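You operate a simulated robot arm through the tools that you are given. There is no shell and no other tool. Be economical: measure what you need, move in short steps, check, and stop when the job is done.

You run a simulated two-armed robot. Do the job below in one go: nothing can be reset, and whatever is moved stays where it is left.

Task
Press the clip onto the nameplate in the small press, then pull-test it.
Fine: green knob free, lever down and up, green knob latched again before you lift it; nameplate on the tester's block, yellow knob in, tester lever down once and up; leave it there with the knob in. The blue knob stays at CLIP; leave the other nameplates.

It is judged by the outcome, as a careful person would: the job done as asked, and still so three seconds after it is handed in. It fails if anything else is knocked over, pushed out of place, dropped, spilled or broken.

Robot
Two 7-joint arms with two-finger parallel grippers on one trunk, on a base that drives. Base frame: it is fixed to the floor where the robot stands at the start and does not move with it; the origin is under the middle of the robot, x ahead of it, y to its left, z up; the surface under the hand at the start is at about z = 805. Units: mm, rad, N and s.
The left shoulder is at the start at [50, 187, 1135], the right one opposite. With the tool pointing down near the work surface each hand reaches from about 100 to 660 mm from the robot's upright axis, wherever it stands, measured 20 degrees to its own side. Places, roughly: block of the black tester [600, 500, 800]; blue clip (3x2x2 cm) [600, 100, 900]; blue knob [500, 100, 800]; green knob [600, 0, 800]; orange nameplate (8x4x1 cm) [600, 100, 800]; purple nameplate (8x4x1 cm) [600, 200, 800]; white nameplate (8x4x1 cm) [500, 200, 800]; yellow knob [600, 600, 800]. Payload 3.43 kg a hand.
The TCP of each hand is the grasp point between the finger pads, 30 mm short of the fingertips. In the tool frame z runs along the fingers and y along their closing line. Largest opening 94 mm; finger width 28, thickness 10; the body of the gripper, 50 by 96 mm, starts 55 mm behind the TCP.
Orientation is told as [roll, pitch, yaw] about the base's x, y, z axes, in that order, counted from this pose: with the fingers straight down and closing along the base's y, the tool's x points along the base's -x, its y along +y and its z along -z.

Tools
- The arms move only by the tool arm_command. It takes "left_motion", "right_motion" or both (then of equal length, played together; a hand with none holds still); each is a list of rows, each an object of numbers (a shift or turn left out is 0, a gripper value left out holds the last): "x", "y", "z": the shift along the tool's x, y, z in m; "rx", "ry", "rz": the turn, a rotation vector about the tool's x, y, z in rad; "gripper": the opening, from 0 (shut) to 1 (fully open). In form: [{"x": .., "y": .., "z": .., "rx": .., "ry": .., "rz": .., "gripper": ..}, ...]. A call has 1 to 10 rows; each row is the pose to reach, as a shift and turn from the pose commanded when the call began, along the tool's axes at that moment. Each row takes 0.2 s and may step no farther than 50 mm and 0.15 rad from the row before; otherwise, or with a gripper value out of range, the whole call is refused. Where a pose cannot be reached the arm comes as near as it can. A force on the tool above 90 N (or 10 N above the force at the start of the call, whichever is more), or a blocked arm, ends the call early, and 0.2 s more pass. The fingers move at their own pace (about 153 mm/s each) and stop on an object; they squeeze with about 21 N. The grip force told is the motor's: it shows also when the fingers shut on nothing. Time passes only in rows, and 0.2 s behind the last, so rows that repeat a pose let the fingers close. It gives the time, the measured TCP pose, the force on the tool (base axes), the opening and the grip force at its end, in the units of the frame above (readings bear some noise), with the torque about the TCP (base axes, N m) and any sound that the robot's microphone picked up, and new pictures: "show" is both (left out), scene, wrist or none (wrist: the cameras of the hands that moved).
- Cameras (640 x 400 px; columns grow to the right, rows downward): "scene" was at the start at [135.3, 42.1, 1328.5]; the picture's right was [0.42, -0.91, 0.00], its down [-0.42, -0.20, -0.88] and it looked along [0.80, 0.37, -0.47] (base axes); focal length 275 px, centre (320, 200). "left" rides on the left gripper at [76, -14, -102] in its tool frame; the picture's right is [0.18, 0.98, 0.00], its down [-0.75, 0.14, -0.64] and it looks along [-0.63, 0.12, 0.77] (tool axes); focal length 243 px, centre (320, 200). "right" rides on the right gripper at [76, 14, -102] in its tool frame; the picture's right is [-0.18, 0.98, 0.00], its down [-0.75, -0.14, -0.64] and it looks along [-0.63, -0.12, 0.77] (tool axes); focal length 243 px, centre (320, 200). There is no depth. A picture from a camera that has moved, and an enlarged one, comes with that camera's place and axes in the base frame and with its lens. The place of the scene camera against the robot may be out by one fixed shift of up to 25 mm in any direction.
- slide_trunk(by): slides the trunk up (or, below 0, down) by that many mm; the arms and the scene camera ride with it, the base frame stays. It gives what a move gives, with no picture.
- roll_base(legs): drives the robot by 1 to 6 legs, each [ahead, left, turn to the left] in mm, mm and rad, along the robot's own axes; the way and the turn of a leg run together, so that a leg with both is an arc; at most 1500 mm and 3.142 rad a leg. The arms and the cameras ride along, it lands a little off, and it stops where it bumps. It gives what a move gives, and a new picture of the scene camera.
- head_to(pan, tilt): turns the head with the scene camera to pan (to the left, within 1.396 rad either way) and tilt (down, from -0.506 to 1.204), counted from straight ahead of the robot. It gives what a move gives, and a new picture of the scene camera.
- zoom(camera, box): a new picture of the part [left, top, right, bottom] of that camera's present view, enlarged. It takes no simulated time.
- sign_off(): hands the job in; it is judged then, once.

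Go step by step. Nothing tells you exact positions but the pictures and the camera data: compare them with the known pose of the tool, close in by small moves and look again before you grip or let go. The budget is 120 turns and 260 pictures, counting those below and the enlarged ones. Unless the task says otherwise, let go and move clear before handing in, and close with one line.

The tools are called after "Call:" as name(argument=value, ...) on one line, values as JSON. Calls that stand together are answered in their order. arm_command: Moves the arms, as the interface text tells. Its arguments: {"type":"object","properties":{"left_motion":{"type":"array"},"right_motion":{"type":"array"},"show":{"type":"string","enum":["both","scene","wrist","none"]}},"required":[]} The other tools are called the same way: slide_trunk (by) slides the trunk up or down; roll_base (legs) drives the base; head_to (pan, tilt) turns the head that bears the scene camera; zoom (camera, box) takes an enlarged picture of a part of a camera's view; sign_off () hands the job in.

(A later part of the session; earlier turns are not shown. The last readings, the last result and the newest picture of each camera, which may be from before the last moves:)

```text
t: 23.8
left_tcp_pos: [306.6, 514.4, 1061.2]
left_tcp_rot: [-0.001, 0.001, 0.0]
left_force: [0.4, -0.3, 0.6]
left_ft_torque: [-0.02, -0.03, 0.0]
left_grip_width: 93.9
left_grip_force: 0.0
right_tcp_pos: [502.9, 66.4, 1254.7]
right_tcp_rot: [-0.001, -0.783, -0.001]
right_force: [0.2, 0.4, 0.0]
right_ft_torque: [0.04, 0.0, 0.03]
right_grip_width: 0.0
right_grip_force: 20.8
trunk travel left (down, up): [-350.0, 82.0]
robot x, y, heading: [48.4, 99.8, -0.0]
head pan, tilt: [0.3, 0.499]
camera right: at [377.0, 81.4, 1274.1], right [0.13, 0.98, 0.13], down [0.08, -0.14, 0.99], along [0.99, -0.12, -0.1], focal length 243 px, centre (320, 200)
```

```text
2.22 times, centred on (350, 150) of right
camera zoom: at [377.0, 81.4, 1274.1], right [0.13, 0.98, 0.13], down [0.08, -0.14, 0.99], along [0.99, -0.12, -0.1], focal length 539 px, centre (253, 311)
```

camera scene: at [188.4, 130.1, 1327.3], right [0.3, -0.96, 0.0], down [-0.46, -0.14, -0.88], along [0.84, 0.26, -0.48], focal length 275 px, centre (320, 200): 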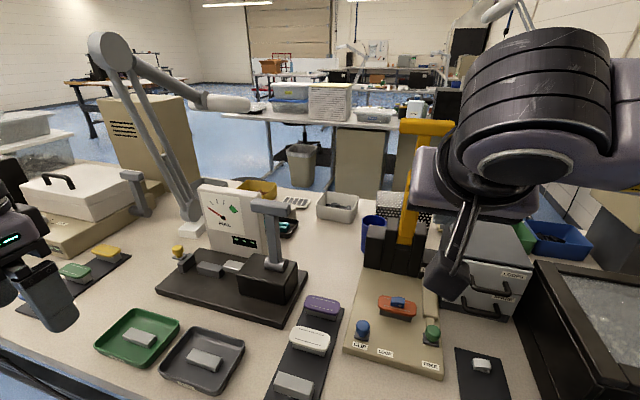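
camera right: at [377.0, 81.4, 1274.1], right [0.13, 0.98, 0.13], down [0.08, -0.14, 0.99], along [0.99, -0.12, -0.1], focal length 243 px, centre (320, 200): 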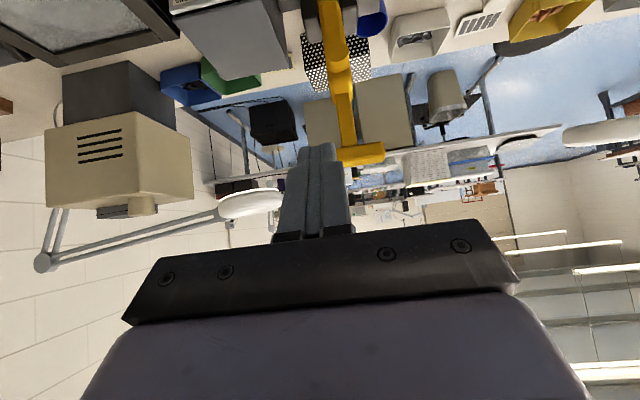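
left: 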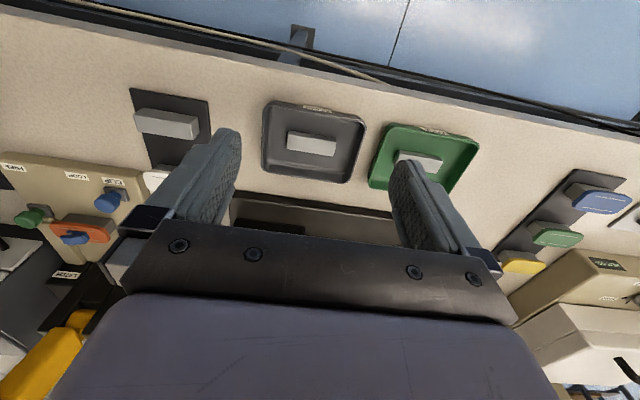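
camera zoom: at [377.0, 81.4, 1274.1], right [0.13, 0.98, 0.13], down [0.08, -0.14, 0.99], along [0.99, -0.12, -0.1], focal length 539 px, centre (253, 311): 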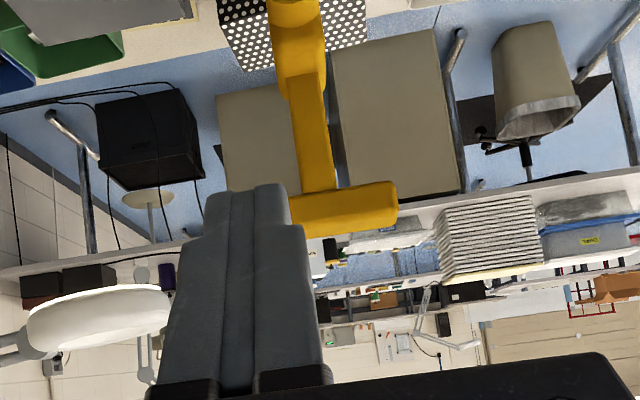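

The bar spans about y 50–134 and z 1181–1207 at x ≈ 680–705, with the post at y 92. I'll raise the trunk for reach and then pass over the bar's right half.

Call:
slide_trunk(by=75)

Call:
arm_command(right_motion=[{"x": -0.028, "z": 0.028}, {"x": -0.056, "z": 0.056}, {"x": -0.084, "z": 0.084}, {"x": -0.112, "z": 0.112}])

```text
t: 25.0
left_tcp_pos: [306.0, 514.4, 1136.0]
left_tcp_rot: [-0.001, 0.0, 0.0]
left_force: [-0.2, -0.4, 0.0]
left_ft_torque: [-0.04, 0.01, 0.0]
left_grip_width: 94.0
left_grip_force: 0.0
right_tcp_pos: [505.4, 66.2, 1329.4]
right_tcp_rot: [0.0, -0.785, -0.003]
right_force: [-0.1, 0.6, 0.6]
right_ft_torque: [0.0, -0.03, 0.02]
right_grip_width: 0.1
right_grip_force: 20.7
trunk travel left (down, up): [-425.0, 7.0]
robot x, y, heading: [48.9, 101.6, 0.002]
head pan, tilt: [0.3, 0.499]
```

```text
t: 26.0
left_tcp_pos: [307.0, 515.1, 1134.4]
left_tcp_rot: [-0.001, 0.001, 0.0]
left_force: [0.3, 0.4, -0.2]
left_ft_torque: [0.01, 0.01, 0.03]
left_grip_width: 93.7
left_grip_force: 0.1
right_tcp_pos: [662.9, 67.1, 1329.3]
right_tcp_rot: [-0.003, -0.785, 0.001]
right_force: [0.1, 0.3, -0.3]
right_ft_torque: [0.02, -0.04, 0.01]
right_grip_width: 0.0
right_grip_force: 20.8
trunk travel left (down, up): [-425.0, 7.0]
robot x, y, heading: [45.8, 100.6, 0.0]
head pan, tilt: [0.3, 0.499]
camera scene: at [188.8, 130.6, 1402.2], right [0.3, -0.96, 0.0], down [-0.46, -0.14, -0.88], along [0.84, 0.26, -0.48], focal length 275 px, centre (320, 200)
camera right: at [535.9, 82.2, 1347.9], right [0.13, 0.98, 0.13], down [0.08, -0.14, 0.99], along [0.99, -0.12, -0.1], focal length 243 px, centre (320, 200)
```

scene: 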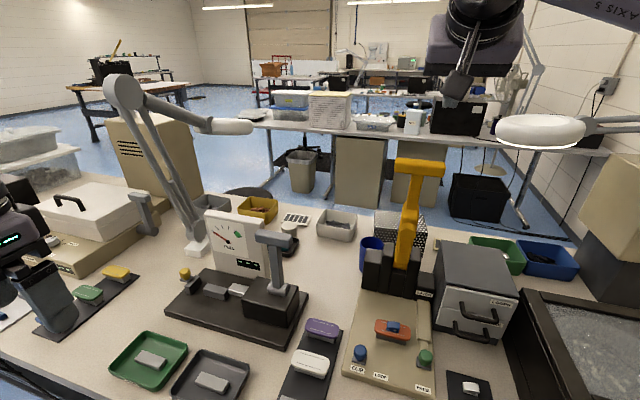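
right: 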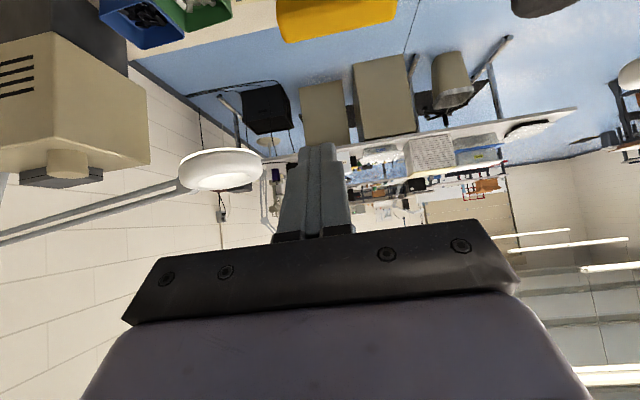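

The estimates agree, allowing for a scene camera z offset of about 18 mm. I'll go past the bar and come down behind it.

Call:
arm_command(right_motion=[{"x": -0.025, "z": 0.025}, {"x": -0.05, "z": 0.05}, {"x": -0.0565, "z": 0.0565}, {"x": -0.0365, "z": 0.0765}, {"x": -0.016, "z": 0.097}, {"x": 0.001, "z": 0.114}, {"x": 0.001, "z": 0.114}])

Call:
zoom(camera="scene", box=[360, 100, 500, 260])

```text
t: 27.6
left_tcp_pos: [306.5, 514.9, 1135.0]
left_tcp_rot: [0.0, 0.001, 0.0]
left_force: [-0.5, -0.4, 0.2]
left_ft_torque: [0.03, -0.01, 0.02]
left_grip_width: 94.1
left_grip_force: 0.1
right_tcp_pos: [741.2, 67.0, 1247.5]
right_tcp_rot: [0.0, -0.785, -0.001]
right_force: [-0.3, -0.6, -0.4]
right_ft_torque: [0.02, 0.03, -0.03]
right_grip_width: 0.2
right_grip_force: 20.8
right hand out of reach, approached as far as the arm can: row 2, 3, 4
trunk travel left (down, up): [-425.0, 7.0]
robot x, y, heading: [48.8, 102.8, 0.003]
head pan, tilt: [0.3, 0.499]
camera scene: at [188.1, 130.4, 1402.3], right [0.3, -0.96, 0.0], down [-0.46, -0.14, -0.88], along [0.84, 0.26, -0.48], focal length 275 px, centre (320, 200)
camera right: at [614.7, 82.0, 1266.3], right [0.13, 0.98, 0.13], down [0.08, -0.14, 0.99], along [0.99, -0.12, -0.1], focal length 243 px, centre (320, 200)
```

scene: 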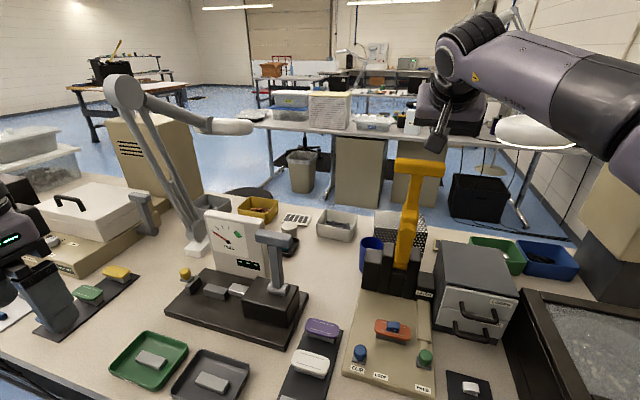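
right: 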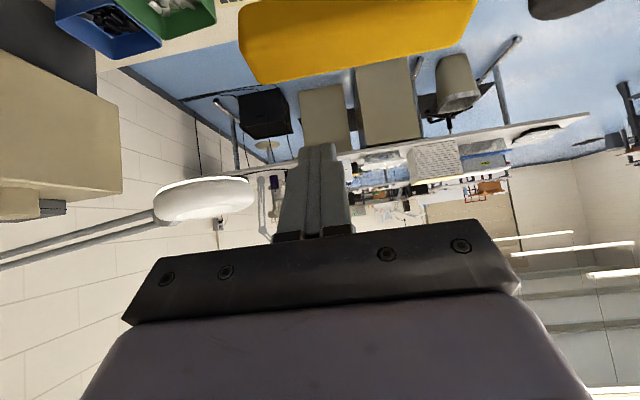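

```text
2.50 times, centred on (430, 180) of scene
camera zoom: at [188.1, 130.4, 1402.3], right [0.3, -0.96, 0.0], down [-0.46, -0.14, -0.88], along [0.84, 0.26, -0.48], focal length 688 px, centre (45, 250)
```

zoom: 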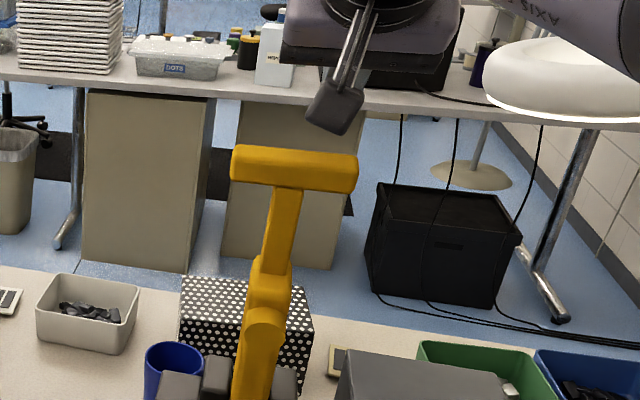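

The fist is behind the bar with about 38 mm of clearance. I'll now pull the handle along its arc, keeping the tool tilt fixed for this first part.

Call:
arm_command(right_motion=[{"x": 0.0297, "z": 0.0028}, {"x": 0.0438, "z": 0.0028}, {"x": 0.06, "z": -0.008}, {"x": 0.0757, "z": -0.0191}, {"x": 0.0926, "z": -0.028}, {"x": 0.1096, "z": -0.0368}, {"x": 0.1277, "z": -0.043}, {"x": 0.1459, "z": -0.0492}])

```text
t: 29.4
left_tcp_pos: [306.8, 515.3, 1136.1]
left_tcp_rot: [0.002, 0.0, -0.001]
left_force: [0.4, 0.2, 0.2]
left_ft_torque: [0.0, 0.0, -0.02]
left_grip_width: 94.2
left_grip_force: 0.0
right_tcp_pos: [602.8, 66.7, 1180.7]
right_tcp_rot: [0.001, -0.786, -0.003]
right_force: [-0.1, -0.1, -0.5]
right_ft_torque: [0.01, 0.03, 0.0]
right_grip_width: 0.0
right_grip_force: 21.1
trunk travel left (down, up): [-425.0, 7.0]
robot x, y, heading: [49.2, 102.9, 0.003]
head pan, tilt: [0.3, 0.499]
camera scene: at [188.2, 130.1, 1402.4], right [0.3, -0.96, 0.0], down [-0.46, -0.14, -0.88], along [0.84, 0.26, -0.48], focal length 275 px, centre (320, 200)
camera right: at [476.7, 81.2, 1199.0], right [0.13, 0.98, 0.13], down [0.08, -0.14, 0.99], along [0.99, -0.12, -0.1], focal length 243 px, centre (320, 200)
```

scene: 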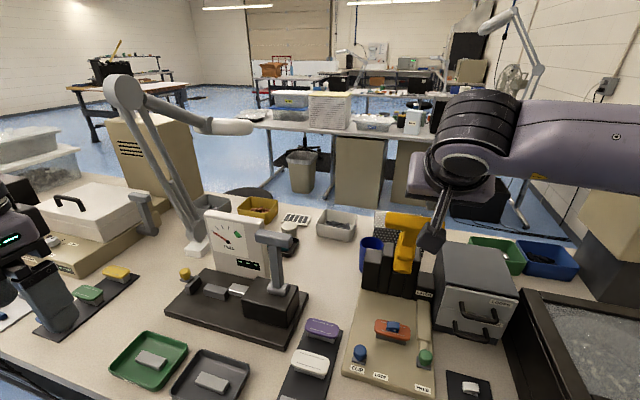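
right: 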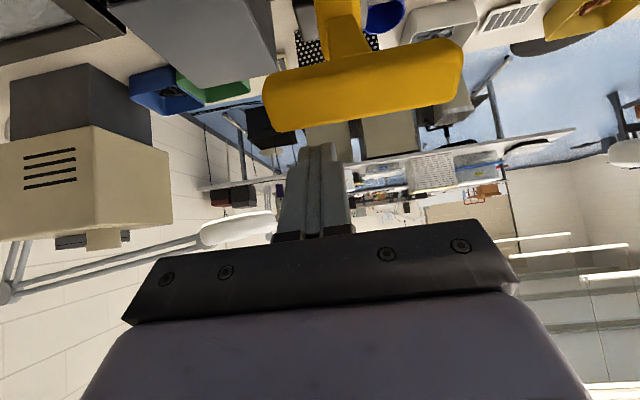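

The lever moves freely. I'll continue along the arc, tilting the tool gradually toward horizontal.

Call:
arm_command(right_motion=[{"x": 0.0238, "z": -0.006, "ry": -0.037}, {"x": 0.0476, "z": -0.0104, "ry": -0.075}, {"x": 0.0717, "z": -0.0125, "ry": -0.115}, {"x": 0.0957, "z": -0.0126, "ry": -0.155}, {"x": 0.1195, "z": -0.0105, "ry": -0.195}, {"x": 0.1435, "z": -0.0064, "ry": -0.235}, {"x": 0.1663, "z": 0.0, "ry": -0.275}, {"x": 0.1891, "z": 0.0078, "ry": -0.315}])

Call:
zoom(camera="scene", box=[330, 200, 490, 390])

```text
t: 31.2
left_tcp_pos: [306.7, 514.6, 1135.7]
left_tcp_rot: [0.0, 0.0, -0.001]
left_force: [-0.2, 0.8, 0.1]
left_ft_torque: [-0.02, -0.03, 0.0]
left_grip_width: 93.7
left_grip_force: 0.0
right_tcp_pos: [477.1, 66.4, 1040.6]
right_tcp_rot: [0.003, -1.102, -0.004]
right_force: [-1.1, -0.4, -0.3]
right_ft_torque: [-0.01, 0.03, 0.04]
right_grip_width: 0.0
right_grip_force: 21.2
trunk travel left (down, up): [-425.0, 7.0]
robot x, y, heading: [51.1, 96.2, 0.001]
head pan, tilt: [0.3, 0.499]
camera scene: at [188.4, 130.3, 1402.4], right [0.3, -0.96, 0.0], down [-0.46, -0.14, -0.88], along [0.84, 0.26, -0.48], focal length 275 px, centre (320, 200)
camera right: at [349.7, 81.9, 1019.2], right [0.08, 0.98, 0.17], down [-0.23, -0.14, 0.96], along [0.97, -0.12, 0.22], focal length 243 px, centre (320, 200)
```

scene: 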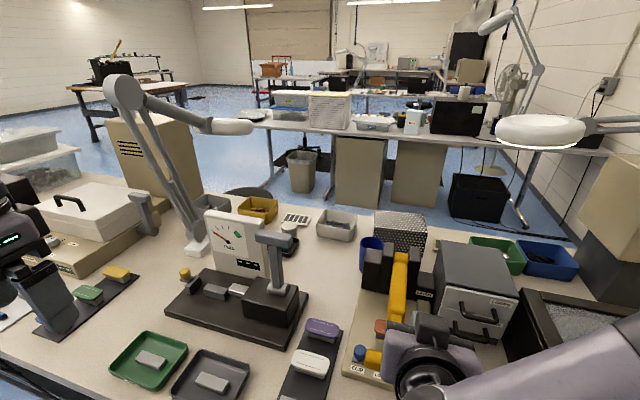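
right: 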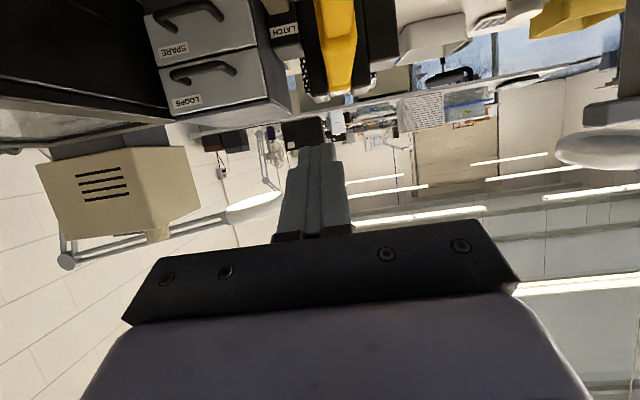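

```text
2.11 times, centred on (410, 295) of scene
camera zoom: at [188.4, 130.3, 1402.4], right [0.3, -0.96, 0.0], down [-0.46, -0.14, -0.88], along [0.84, 0.26, -0.48], focal length 580 px, centre (130, 0)
```

zoom: 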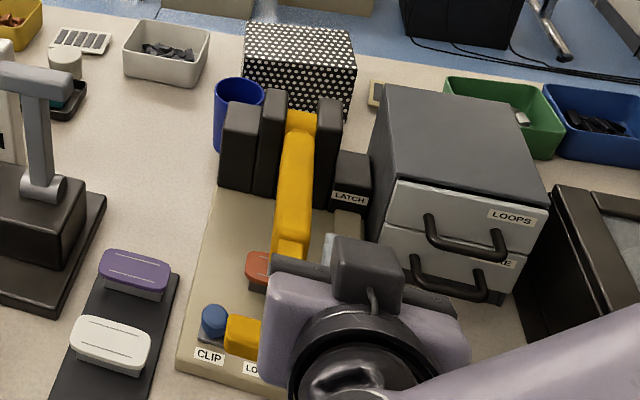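

The lever has swung down ahead of the fist, to about 80°. I'll now press straight down onto the bar and watch the force.

Call:
arm_command(right_motion=[{"x": 0.0223, "z": 0.0114}, {"x": 0.0446, "z": 0.0227}, {"x": 0.0579, "z": 0.0295}, {"x": 0.0668, "z": 0.0341}, {"x": 0.0757, "z": 0.0386}])

Call:
zoom(camera="scene", box=[330, 200, 490, 390])

```text
t: 32.4
left_tcp_pos: [305.0, 515.1, 1136.1]
left_tcp_rot: [-0.002, -0.002, 0.001]
left_force: [-0.5, 1.1, 0.3]
left_ft_torque: [0.03, -0.02, -0.01]
left_grip_width: 94.2
left_grip_force: 0.0
right_tcp_pos: [476.2, 66.6, 958.8]
right_tcp_rot: [0.004, -1.107, -0.007]
right_force: [-3.3, -1.1, 15.7]
right_ft_torque: [-0.07, -0.22, 0.05]
right_grip_width: 0.1
right_grip_force: 21.2
trunk travel left (down, up): [-425.0, 7.0]
robot x, y, heading: [48.3, 101.0, 0.0]
head pan, tilt: [0.3, 0.499]
camera scene: at [186.6, 130.1, 1402.9], right [0.3, -0.96, 0.0], down [-0.46, -0.14, -0.88], along [0.84, 0.26, -0.48], focal length 275 px, centre (320, 200)
camera right: at [350.1, 81.7, 936.3], right [0.08, 0.98, 0.17], down [-0.24, -0.14, 0.96], along [0.97, -0.12, 0.22], focal length 243 px, centre (320, 200)
```

scene: 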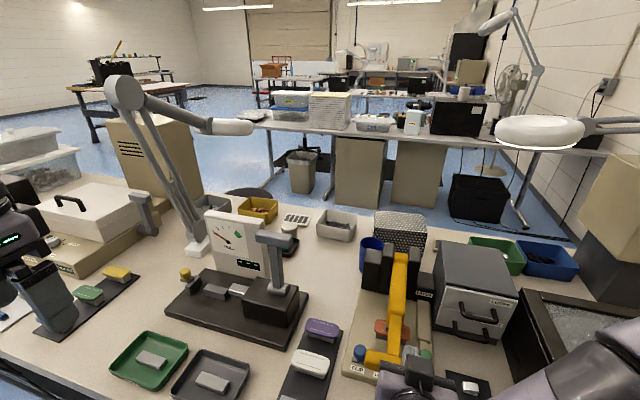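
right: 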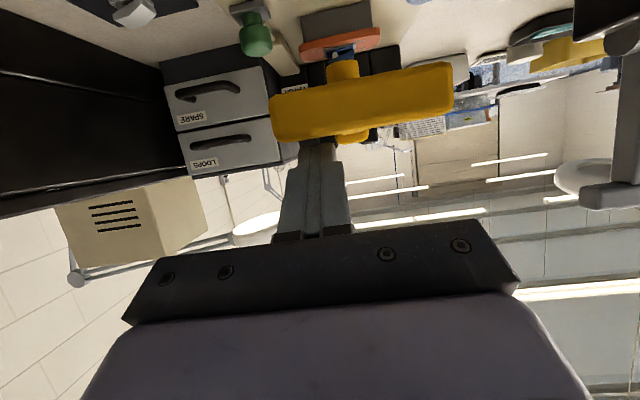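

```text
2.11 times, centred on (410, 295) of scene
camera zoom: at [186.6, 130.1, 1402.9], right [0.3, -0.96, 0.0], down [-0.46, -0.14, -0.88], along [0.84, 0.26, -0.48], focal length 580 px, centre (130, 0)
```

zoom: 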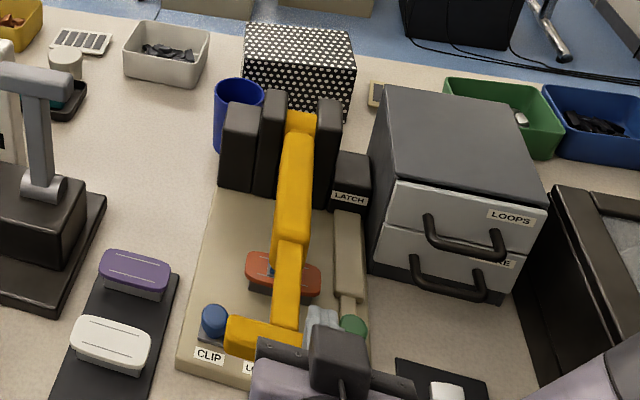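

The fist is on the bar with about 16 N and the boss is just above the clip. I'll press on in small steps.

Call:
arm_command(right_motion=[{"x": 0.0071, "z": 0.0036}, {"x": 0.0143, "z": 0.0073}, {"x": 0.0214, "z": 0.0109}, {"x": 0.0285, "z": 0.0145}], show="wrist")

Call:
zoom(camera="right", box=[200, 0, 440, 150])

```text
t: 33.1
left_tcp_pos: [309.0, 514.5, 1133.7]
left_tcp_rot: [-0.001, 0.001, 0.001]
left_force: [0.7, 0.7, 0.1]
left_ft_torque: [0.01, 0.05, -0.02]
left_grip_width: 94.1
left_grip_force: 0.0
right_tcp_pos: [485.0, 68.4, 953.3]
right_tcp_rot: [0.028, -1.155, -0.036]
right_force: [-0.6, -0.1, 25.3]
right_ft_torque: [-0.09, -0.33, 0.0]
right_grip_width: 0.0
right_grip_force: 20.8
trunk travel left (down, up): [-425.0, 7.0]
robot x, y, heading: [47.9, 98.9, -0.001]
head pan, tilt: [0.3, 0.499]
stopped in row 3 (right hand): the force on the tool passed its limit at 97 N (the readings are from after the stop); the commanded pose is now the measured one
camera right: at [359.9, 85.0, 925.1], right [0.08, 0.98, 0.18], down [-0.28, -0.15, 0.95], along [0.95, -0.13, 0.27], focal length 243 px, centre (320, 200)
```

right: 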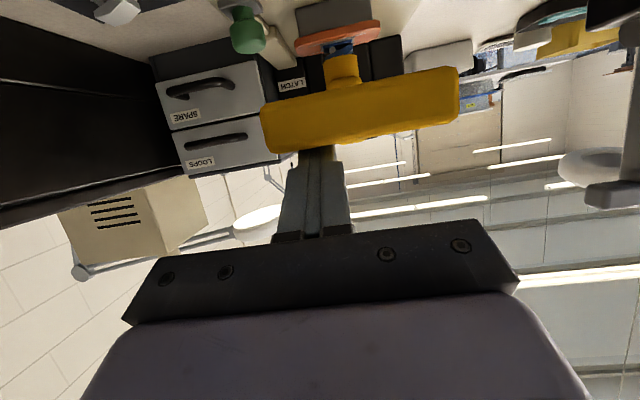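

```text
2.67 times, centred on (320, 75) of right
camera zoom: at [359.9, 85.0, 925.1], right [0.08, 0.98, 0.18], down [-0.28, -0.15, 0.95], along [0.95, -0.13, 0.27], focal length 647 px, centre (320, 533)
```

zoom: 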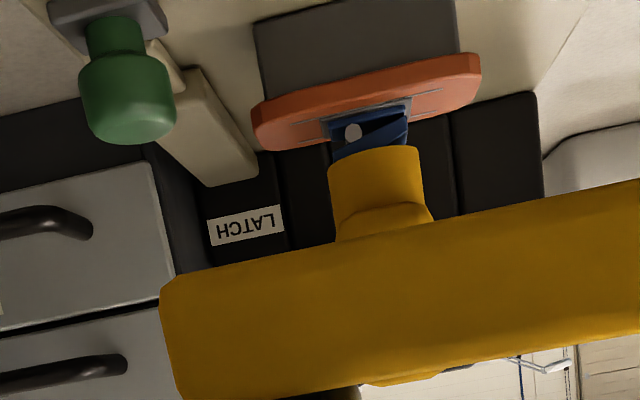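

The boss is on the clip and a 97 N spike ended the call with no sound. I'll press again more slowly to see whether it gives further or clicks.

Call:
arm_command(right_motion=[{"x": 0.0028, "z": 0.001}, {"x": 0.0046, "z": 0.0017}, {"x": 0.0064, "z": 0.0024}, {"x": 0.0082, "z": 0.003}, {"x": 0.01, "z": 0.0037}, {"x": 0.0119, "z": 0.0044}, {"x": 0.0137, "z": 0.0051}], show="wrist")

Call:
zoom(camera="right", box=[200, 0, 440, 150])

```text
t: 34.7
left_tcp_pos: [302.5, 513.6, 1139.1]
left_tcp_rot: [0.0, -0.005, -0.001]
left_force: [-0.7, 0.3, 0.2]
left_ft_torque: [-0.04, -0.01, 0.04]
left_grip_width: 94.0
left_grip_force: 0.1
right_tcp_pos: [484.7, 67.5, 950.5]
right_tcp_rot: [0.044, -1.196, -0.054]
right_force: [1.5, -8.5, 75.1]
right_ft_torque: [-0.14, -1.1, 0.38]
right_grip_width: 0.0
right_grip_force: 21.2
trunk travel left (down, up): [-425.0, 7.0]
robot x, y, heading: [49.4, 98.8, -0.002]
head pan, tilt: [0.3, 0.499]
camera right: at [360.5, 85.6, 918.5], right [0.08, 0.98, 0.19], down [-0.32, -0.15, 0.93], along [0.94, -0.14, 0.3], focal length 243 px, centre (320, 200)
```

right: 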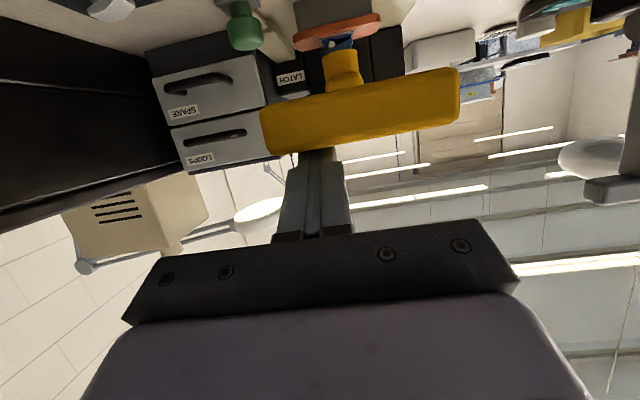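

```text
2.67 times, centred on (320, 75) of right
camera zoom: at [360.5, 85.6, 918.5], right [0.08, 0.98, 0.19], down [-0.32, -0.15, 0.93], along [0.94, -0.14, 0.3], focal length 647 px, centre (320, 533)
```

zoom: 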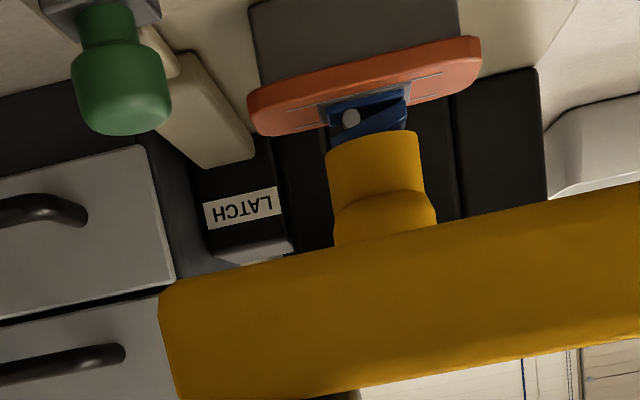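

The lever is hard against its stop at 75 N and only the tool tilts. I'll lift the fist slowly to see whether the lever springs back and how the clip sits.

Call:
arm_command(right_motion=[{"x": -0.015, "z": -0.006}, {"x": -0.03, "z": -0.012}, {"x": -0.05, "z": -0.02}, {"x": -0.07, "z": -0.03}, {"x": -0.09, "z": -0.04}])

Call:
zoom(camera="scene", box=[330, 200, 490, 390])

```text
t: 35.9
left_tcp_pos: [306.3, 515.0, 1135.2]
left_tcp_rot: [0.0, 0.0, 0.0]
left_force: [0.3, 0.0, -0.7]
left_ft_torque: [-0.01, -0.01, 0.03]
left_grip_width: 94.0
left_grip_force: 0.1
right_tcp_pos: [481.3, 67.0, 1033.3]
right_tcp_rot: [0.014, -1.139, -0.021]
right_force: [-0.7, -0.5, 0.7]
right_ft_torque: [0.02, 0.01, 0.03]
right_grip_width: 0.0
right_grip_force: 21.2
trunk travel left (down, up): [-425.0, 7.0]
robot x, y, heading: [44.6, 101.7, -0.001]
head pan, tilt: [0.3, 0.499]
camera scene: at [187.8, 129.8, 1402.3], right [0.29, -0.96, 0.0], down [-0.46, -0.14, -0.88], along [0.84, 0.26, -0.48], focal length 275 px, centre (320, 200)
camera right: at [355.4, 83.6, 1006.5], right [0.08, 0.98, 0.17], down [-0.27, -0.14, 0.95], along [0.96, -0.13, 0.25], focal length 243 px, centre (320, 200)
```

scene: 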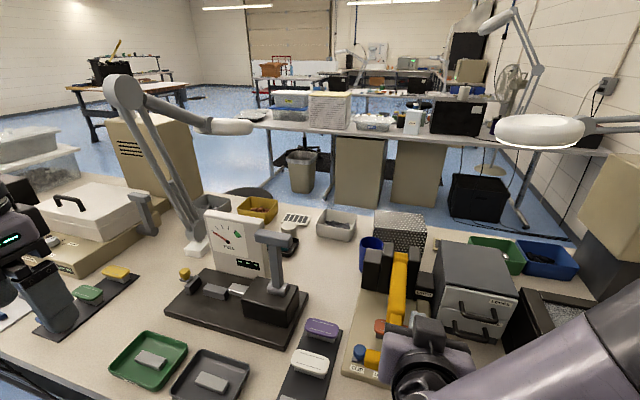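
right: 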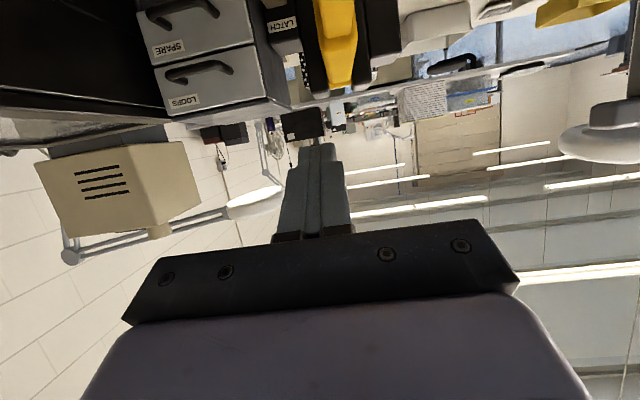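

```text
2.11 times, centred on (410, 295) of scene
camera zoom: at [187.8, 129.8, 1402.3], right [0.29, -0.96, 0.0], down [-0.46, -0.14, -0.88], along [0.84, 0.26, -0.48], focal length 580 px, centre (130, 0)
```

zoom: 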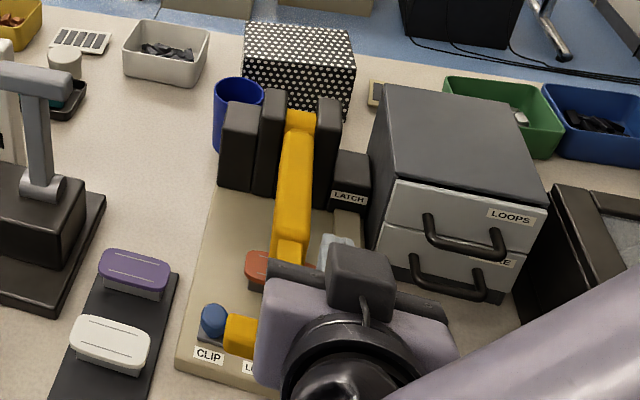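

The lever stays down, so I'll raise it from underneath: retreat in front of the bar, go below it, and push up and forward.

Call:
arm_command(right_motion=[{"x": 0.0155, "z": -0.0336, "ry": 0.08}, {"x": 0.0309, "z": -0.0672, "ry": 0.16}, {"x": 0.0464, "z": -0.1008, "ry": 0.24}, {"x": 0.0464, "z": -0.1008, "ry": 0.24}])

Call:
zoom(camera="right", box=[200, 0, 480, 240])

```text
t: 36.9
left_tcp_pos: [305.5, 513.4, 1134.5]
left_tcp_rot: [0.0, 0.001, 0.0]
left_force: [-0.3, -0.4, -0.4]
left_ft_torque: [0.02, 0.0, -0.01]
left_grip_width: 94.0
left_grip_force: 0.0
right_tcp_pos: [375.3, 65.9, 1033.0]
right_tcp_rot: [0.005, -0.907, -0.029]
right_force: [0.8, -0.3, -0.5]
right_ft_torque: [-0.01, -0.02, -0.03]
right_grip_width: 0.0
right_grip_force: 21.0
trunk travel left (down, up): [-425.0, 7.0]
robot x, y, heading: [49.0, 98.9, -0.002]
head pan, tilt: [0.3, 0.499]
camera scene: at [188.1, 129.8, 1402.3], right [0.29, -0.96, 0.0], down [-0.46, -0.14, -0.88], along [0.84, 0.26, -0.48], focal length 275 px, centre (320, 200)
camera right: at [247.0, 83.0, 1035.5], right [0.14, 0.98, 0.15], down [-0.05, -0.14, 0.99], along [0.99, -0.14, 0.02], focal length 243 px, centre (320, 200)
```

scene: 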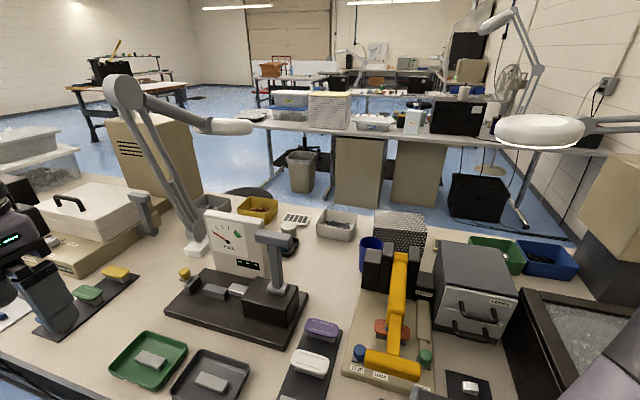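
right: 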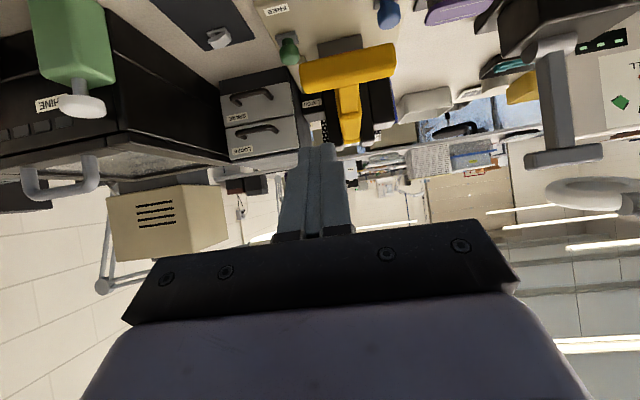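

```text
1.67 times, centred on (340, 120) of right
camera zoom: at [247.0, 83.0, 1035.5], right [0.14, 0.98, 0.15], down [-0.05, -0.14, 0.99], along [0.99, -0.14, 0.02], focal length 404 px, centre (287, 333)
```

zoom: 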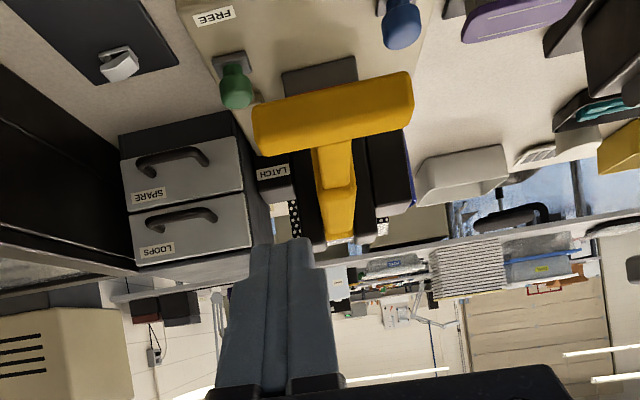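

The bar is at about (448, 940) with its underside near z 931. I'll go down in front of it and slide the fist under.

Call:
arm_command(right_motion=[{"x": 0.0355, "z": 0.0277}, {"x": 0.0709, "z": 0.0554}, {"x": 0.1017, "z": 0.0859}, {"x": 0.0894, "z": 0.1016}, {"x": 0.0771, "z": 0.1174}, {"x": 0.0771, "z": 0.1174}])

Call:
zoom(camera="right", box=[200, 0, 480, 240])

Call:
zoom(camera="scene", box=[330, 200, 490, 390])

```text
t: 38.3
left_tcp_pos: [307.3, 514.9, 1135.4]
left_tcp_rot: [0.0, 0.0, -0.001]
left_force: [0.7, 0.8, -0.1]
left_ft_torque: [0.0, 0.03, -0.02]
left_grip_width: 93.9
left_grip_force: 0.1
right_tcp_pos: [416.4, 68.8, 900.6]
right_tcp_rot: [0.01, -0.903, -0.015]
right_force: [0.3, -0.6, -0.4]
right_ft_torque: [0.0, 0.01, 0.0]
right_grip_width: 0.0
right_grip_force: 21.2
trunk travel left (down, up): [-425.0, 7.0]
robot x, y, heading: [46.5, 98.9, 0.002]
head pan, tilt: [0.3, 0.499]
camera scene: at [187.9, 129.8, 1402.3], right [0.29, -0.96, 0.0], down [-0.46, -0.14, -0.88], along [0.84, 0.26, -0.48], focal length 275 px, centre (320, 200)
camera right: at [286.5, 83.8, 904.5], right [0.12, 0.98, 0.15], down [-0.04, -0.15, 0.99], along [0.99, -0.13, 0.02], focal length 243 px, centre (320, 200)
```

scene: 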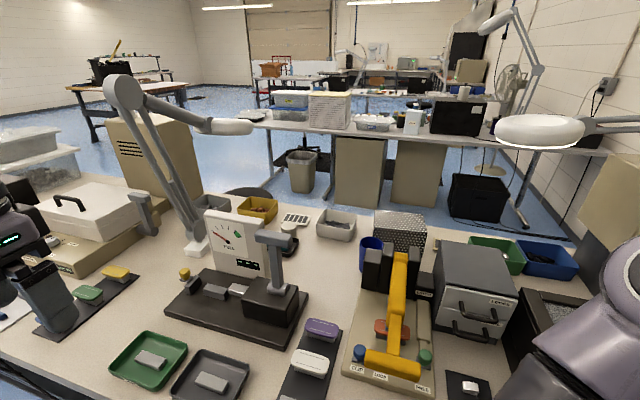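
right: 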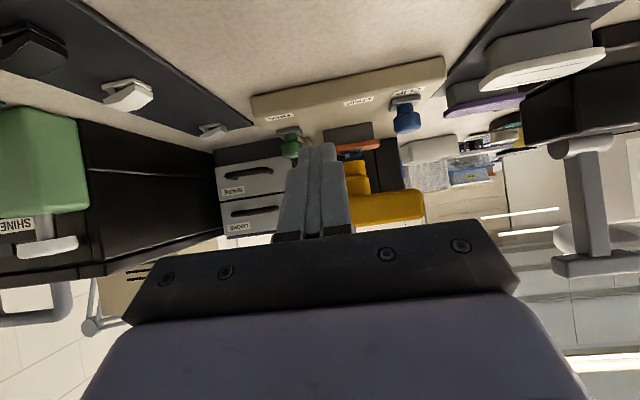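

```text
1.67 times, centred on (340, 120) of right
camera zoom: at [286.5, 83.8, 904.5], right [0.12, 0.98, 0.15], down [-0.04, -0.15, 0.99], along [0.99, -0.13, 0.02], focal length 404 px, centre (287, 333)
```

zoom: 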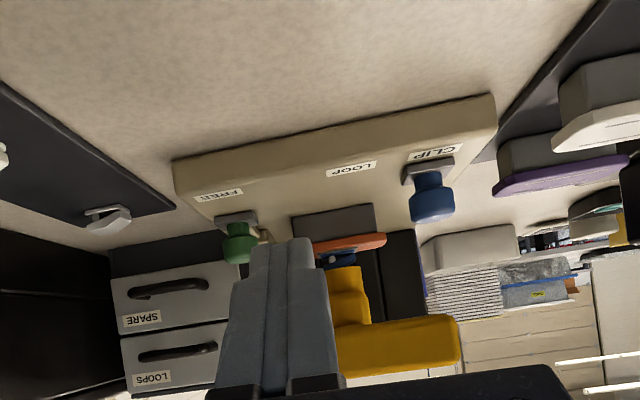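

```text
2.11 times, centred on (410, 295) of scene
camera zoom: at [187.9, 129.8, 1402.3], right [0.29, -0.96, 0.0], down [-0.46, -0.14, -0.88], along [0.84, 0.26, -0.48], focal length 580 px, centre (130, 0)
```

zoom: 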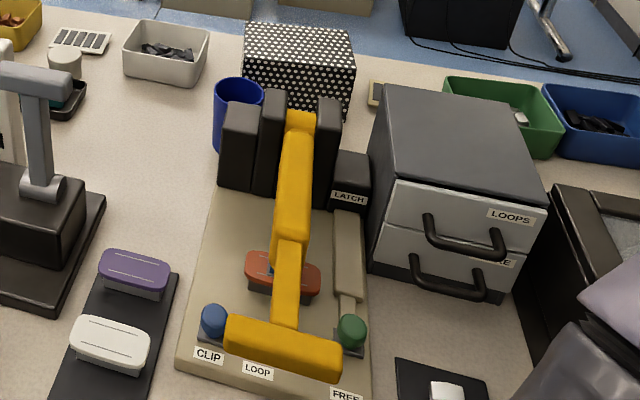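

The fist is under the bar's right half. I'll push up along the arc.

Call:
arm_command(right_motion=[{"x": -0.0198, "z": -0.0023}, {"x": -0.0445, "z": -0.0179, "ry": 0.015}, {"x": -0.0661, "z": -0.0288, "ry": 0.03}, {"x": -0.0887, "z": -0.0369, "ry": 0.047}, {"x": -0.1113, "z": -0.0445, "ry": 0.063}, {"x": -0.1352, "z": -0.0497, "ry": 0.083}, {"x": -0.159, "z": -0.0529, "ry": 0.103}])

```text
t: 39.9
left_tcp_pos: [306.7, 513.8, 1136.3]
left_tcp_rot: [0.0, 0.0, 0.002]
left_force: [0.9, -0.1, 0.4]
left_ft_torque: [-0.01, 0.0, 0.0]
left_grip_width: 94.0
left_grip_force: 0.0
right_tcp_pos: [472.3, 68.1, 1057.6]
right_tcp_rot: [0.01, -0.798, -0.016]
right_force: [0.1, 1.4, -0.1]
right_ft_torque: [0.02, -0.01, 0.0]
right_grip_width: 0.1
right_grip_force: 21.1
trunk travel left (down, up): [-425.0, 7.0]
robot x, y, heading: [48.6, 101.9, -0.003]
head pan, tilt: [0.3, 0.499]
camera scene: at [188.0, 129.7, 1402.3], right [0.29, -0.96, 0.0], down [-0.46, -0.14, -0.88], along [0.84, 0.26, -0.48], focal length 275 px, centre (320, 200)
camera right: at [344.7, 82.9, 1075.7], right [0.14, 0.98, 0.14], down [0.06, -0.15, 0.99], along [0.99, -0.13, -0.08], focal length 243 px, centre (320, 200)
```

scene: 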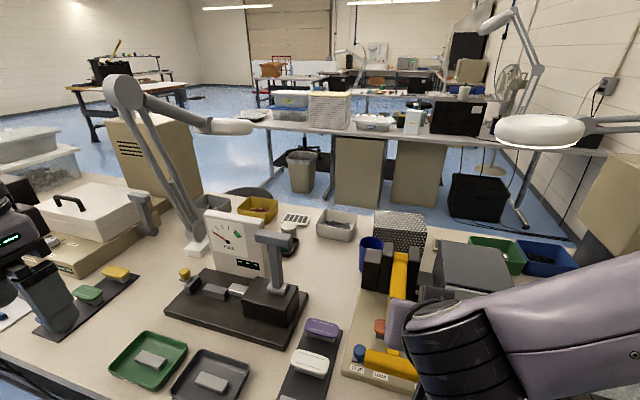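
right: 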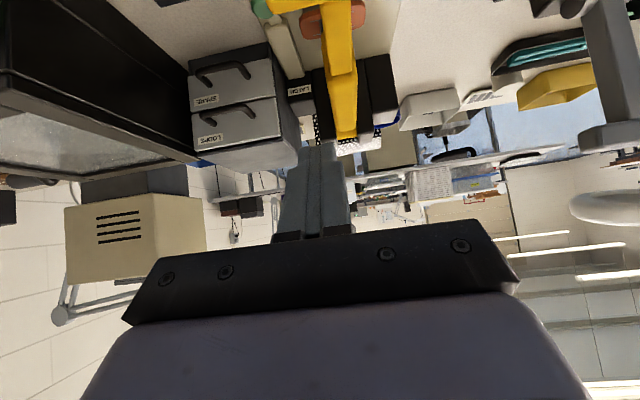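

The bar didn't lift because it is further away than I took it to be. Re-triangulating from two wrist views puts it at about (490, 923), so the lever radius is about 239. I'll go round again and insert deeper.

Call:
arm_command(right_motion=[{"x": 0.0279, "z": -0.0287}, {"x": 0.068, "z": -0.0413}, {"x": 0.1003, "z": -0.0099, "ry": -0.03}, {"x": 0.1325, "z": 0.0215, "ry": -0.06}, {"x": 0.1648, "z": 0.0528, "ry": -0.1}, {"x": 0.1735, "z": 0.0683, "ry": -0.1}, {"x": 0.1534, "z": 0.0933, "ry": -0.1}, {"x": 0.1534, "z": 0.0933, "ry": -0.1}])

Call:
zoom(camera="right", box=[200, 60, 480, 240])

```text
t: 41.7
left_tcp_pos: [306.7, 514.1, 1135.9]
left_tcp_rot: [0.001, 0.001, 0.0]
left_force: [-0.3, -0.3, 0.1]
left_ft_torque: [0.0, 0.0, 0.05]
left_grip_width: 94.2
left_grip_force: 0.1
right_tcp_pos: [431.9, 69.0, 883.0]
right_tcp_rot: [0.014, -0.9, -0.016]
right_force: [-1.2, -0.6, -0.3]
right_ft_torque: [-0.03, 0.0, 0.05]
right_grip_width: 0.0
right_grip_force: 21.2
trunk travel left (down, up): [-425.0, 7.0]
robot x, y, heading: [50.7, 98.5, -0.002]
head pan, tilt: [0.3, 0.499]
camera scene: at [187.8, 129.9, 1402.3], right [0.29, -0.96, 0.0], down [-0.46, -0.14, -0.88], along [0.84, 0.26, -0.48], focal length 275 px, centre (320, 200)
camera right: at [303.1, 84.2, 887.3], right [0.12, 0.98, 0.15], down [-0.04, -0.15, 0.99], along [0.99, -0.13, 0.02], focal length 243 px, centre (320, 200)
```

scene: 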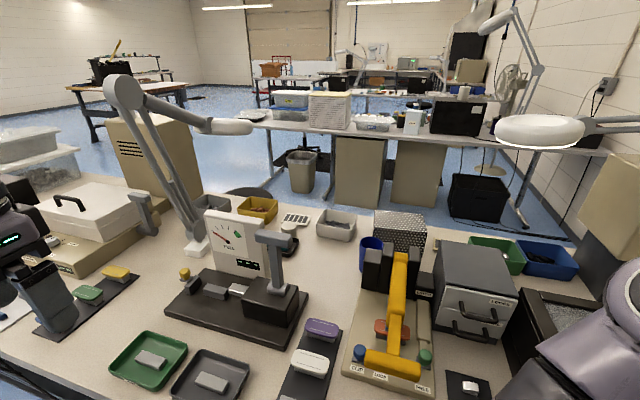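
right: 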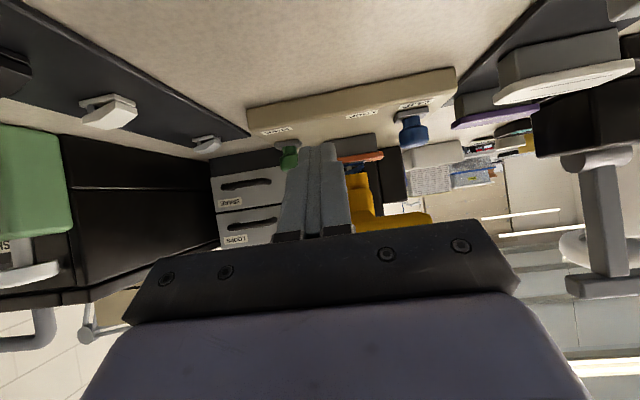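

```text
2.22 times, centred on (340, 150) of right
camera zoom: at [303.1, 84.2, 887.3], right [0.12, 0.98, 0.15], down [-0.04, -0.15, 0.99], along [0.99, -0.13, 0.02], focal length 539 px, centre (276, 311)
```

zoom: 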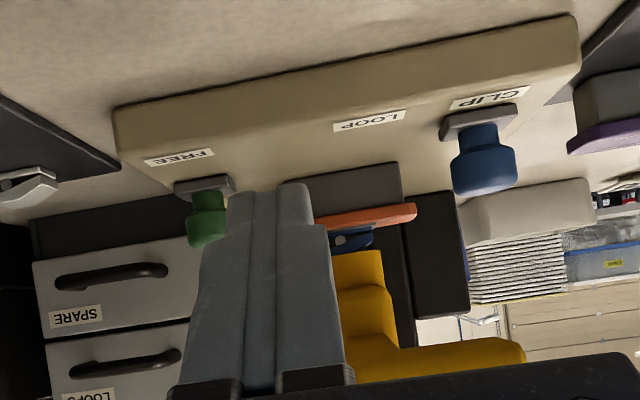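

The view confirms the clip still sits on the nameplate under the boss. I'll insert further and lift along the corrected arc.

Call:
arm_command(right_motion=[{"x": -0.0269, "z": 0.0323}, {"x": -0.0398, "z": 0.0195}, {"x": -0.055, "z": 0.0049, "ry": 0.01}, {"x": -0.0705, "z": -0.0088, "ry": 0.02}, {"x": -0.0878, "z": -0.0205, "ry": 0.03}, {"x": -0.1064, "z": -0.0309, "ry": 0.04}])

```text
t: 43.1
left_tcp_pos: [306.6, 514.8, 1136.2]
left_tcp_rot: [-0.002, 0.001, -0.001]
left_force: [0.5, -0.4, 0.0]
left_ft_torque: [-0.01, -0.01, -0.02]
left_grip_width: 94.0
left_grip_force: 0.2
right_tcp_pos: [474.1, 66.3, 986.9]
right_tcp_rot: [0.009, -0.857, -0.016]
right_force: [-0.8, -0.6, -1.8]
right_ft_torque: [0.03, 0.01, 0.01]
right_grip_width: 0.0
right_grip_force: 21.0
trunk travel left (down, up): [-425.0, 7.0]
robot x, y, heading: [49.2, 99.3, -0.001]
head pan, tilt: [0.3, 0.499]
camera scene: at [187.9, 129.7, 1402.3], right [0.29, -0.96, 0.0], down [-0.46, -0.14, -0.88], along [0.84, 0.26, -0.48], focal length 275 px, centre (320, 200)
camera right: at [345.8, 83.0, 995.6], right [0.13, 0.98, 0.15], down [0.0, -0.15, 0.99], along [0.99, -0.13, -0.02], focal length 243 px, centre (320, 200)
```

scene: 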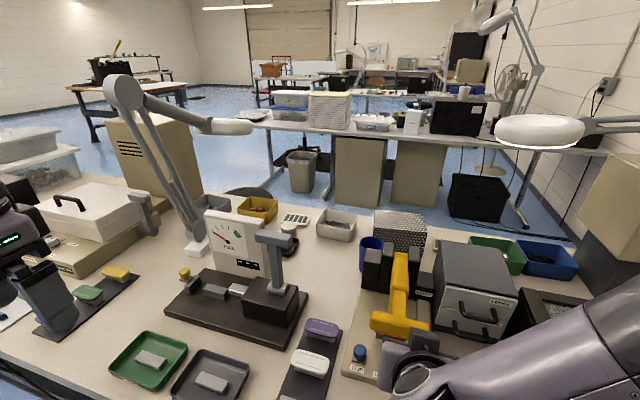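
right: 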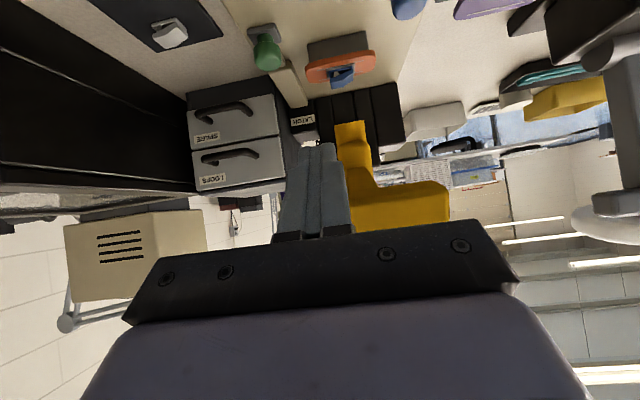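

The lever is lifting. I'll continue up to vertical.

Call:
arm_command(right_motion=[{"x": -0.0188, "z": -0.009, "ry": 0.01}, {"x": -0.0376, "z": -0.0169, "ry": 0.02}, {"x": -0.0779, "z": -0.0275, "ry": 0.04}, {"x": -0.12, "z": -0.0307, "ry": 0.06}, {"x": -0.1612, "z": -0.0266, "ry": 0.08}, {"x": -0.2011, "z": -0.0161, "ry": 0.12}, {"x": -0.22, "z": -0.007, "ry": 0.14}, {"x": -0.2386, "z": 0.0014, "ry": 0.16}, {"x": -0.255, "z": 0.0127, "ry": 0.18}, {"x": -0.2716, "z": 0.024, "ry": 0.2}])

Call:
zoom(camera="scene", box=[330, 140, 490, 390])

```text
t: 45.3
left_tcp_pos: [306.7, 514.6, 1135.8]
left_tcp_rot: [0.0, 0.001, 0.0]
left_force: [0.2, 0.8, 0.1]
left_ft_torque: [0.0, 0.01, -0.01]
left_grip_width: 93.9
left_grip_force: 0.0
right_tcp_pos: [670.3, 64.9, 1177.3]
right_tcp_rot: [0.011, -0.661, -0.013]
right_force: [-0.4, -1.0, -0.4]
right_ft_torque: [-0.01, 0.01, -0.01]
right_grip_width: 0.0
right_grip_force: 20.9
trunk travel left (down, up): [-425.0, 7.0]
robot x, y, heading: [47.7, 96.1, 0.004]
head pan, tilt: [0.3, 0.499]
camera scene: at [188.3, 130.0, 1402.3], right [0.29, -0.96, 0.0], down [-0.46, -0.14, -0.88], along [0.84, 0.26, -0.48], focal length 275 px, centre (320, 200)
camera right: at [546.5, 79.7, 1210.3], right [0.15, 0.98, 0.12], down [0.2, -0.15, 0.97], along [0.97, -0.13, -0.22], focal length 243 px, centre (320, 200)
```

scene: 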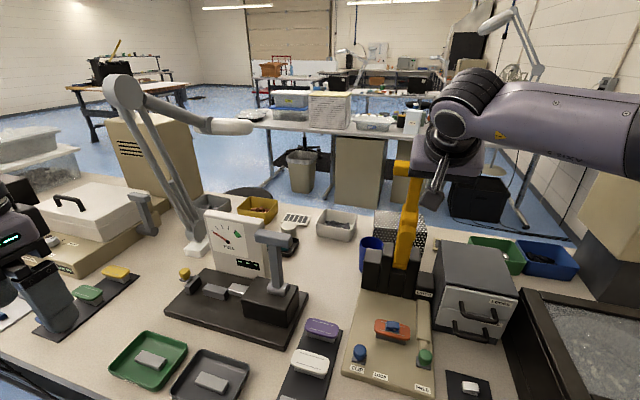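
right: 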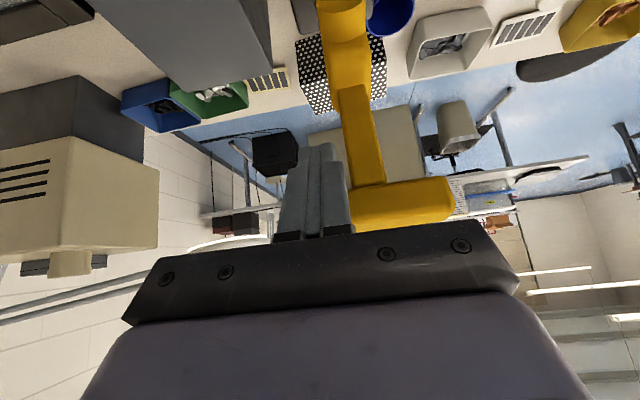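

```text
1.60 times, centred on (410, 265) of scene
camera zoom: at [188.3, 130.0, 1402.3], right [0.29, -0.96, 0.0], down [-0.46, -0.14, -0.88], along [0.84, 0.26, -0.48], focal length 440 px, centre (176, 96)
```

zoom: 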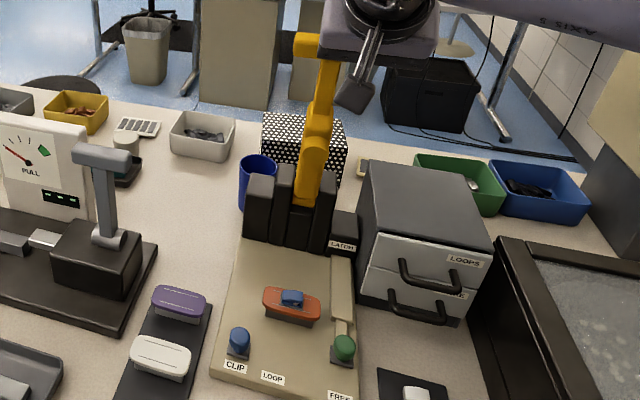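

The lever is nearly where it stood at first. I'll nudge it forward to its upper stop.

Call:
arm_command(right_motion=[{"x": -0.005, "z": 0.004}, {"x": -0.01, "z": 0.008}, {"x": -0.014, "z": 0.011}, {"x": -0.018, "z": 0.014}], show="scene")

```text
t: 46.3
left_tcp_pos: [302.1, 513.2, 1137.2]
left_tcp_rot: [0.001, -0.004, -0.001]
left_force: [-0.8, 0.5, 0.6]
left_ft_torque: [0.01, 0.03, -0.02]
left_grip_width: 94.3
left_grip_force: 0.0
right_tcp_pos: [683.1, 65.5, 1174.5]
right_tcp_rot: [0.007, -0.647, -0.01]
right_force: [-44.8, -6.0, -14.0]
right_ft_torque: [-0.11, 0.21, -0.09]
right_grip_width: 0.0
right_grip_force: 21.2
trunk travel left (down, up): [-425.0, 7.0]
robot x, y, heading: [47.6, 99.6, -0.004]
head pan, tilt: [0.3, 0.499]
camera scene: at [181.8, 128.6, 1402.9], right [0.29, -0.96, 0.0], down [-0.45, -0.14, -0.88], along [0.84, 0.26, -0.47], focal length 275 px, centre (320, 200)
```

scene: 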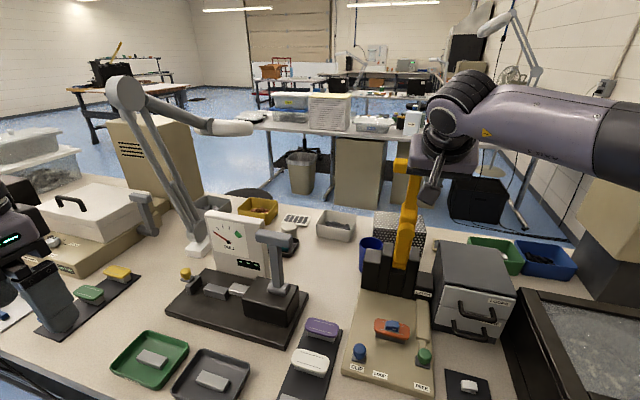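

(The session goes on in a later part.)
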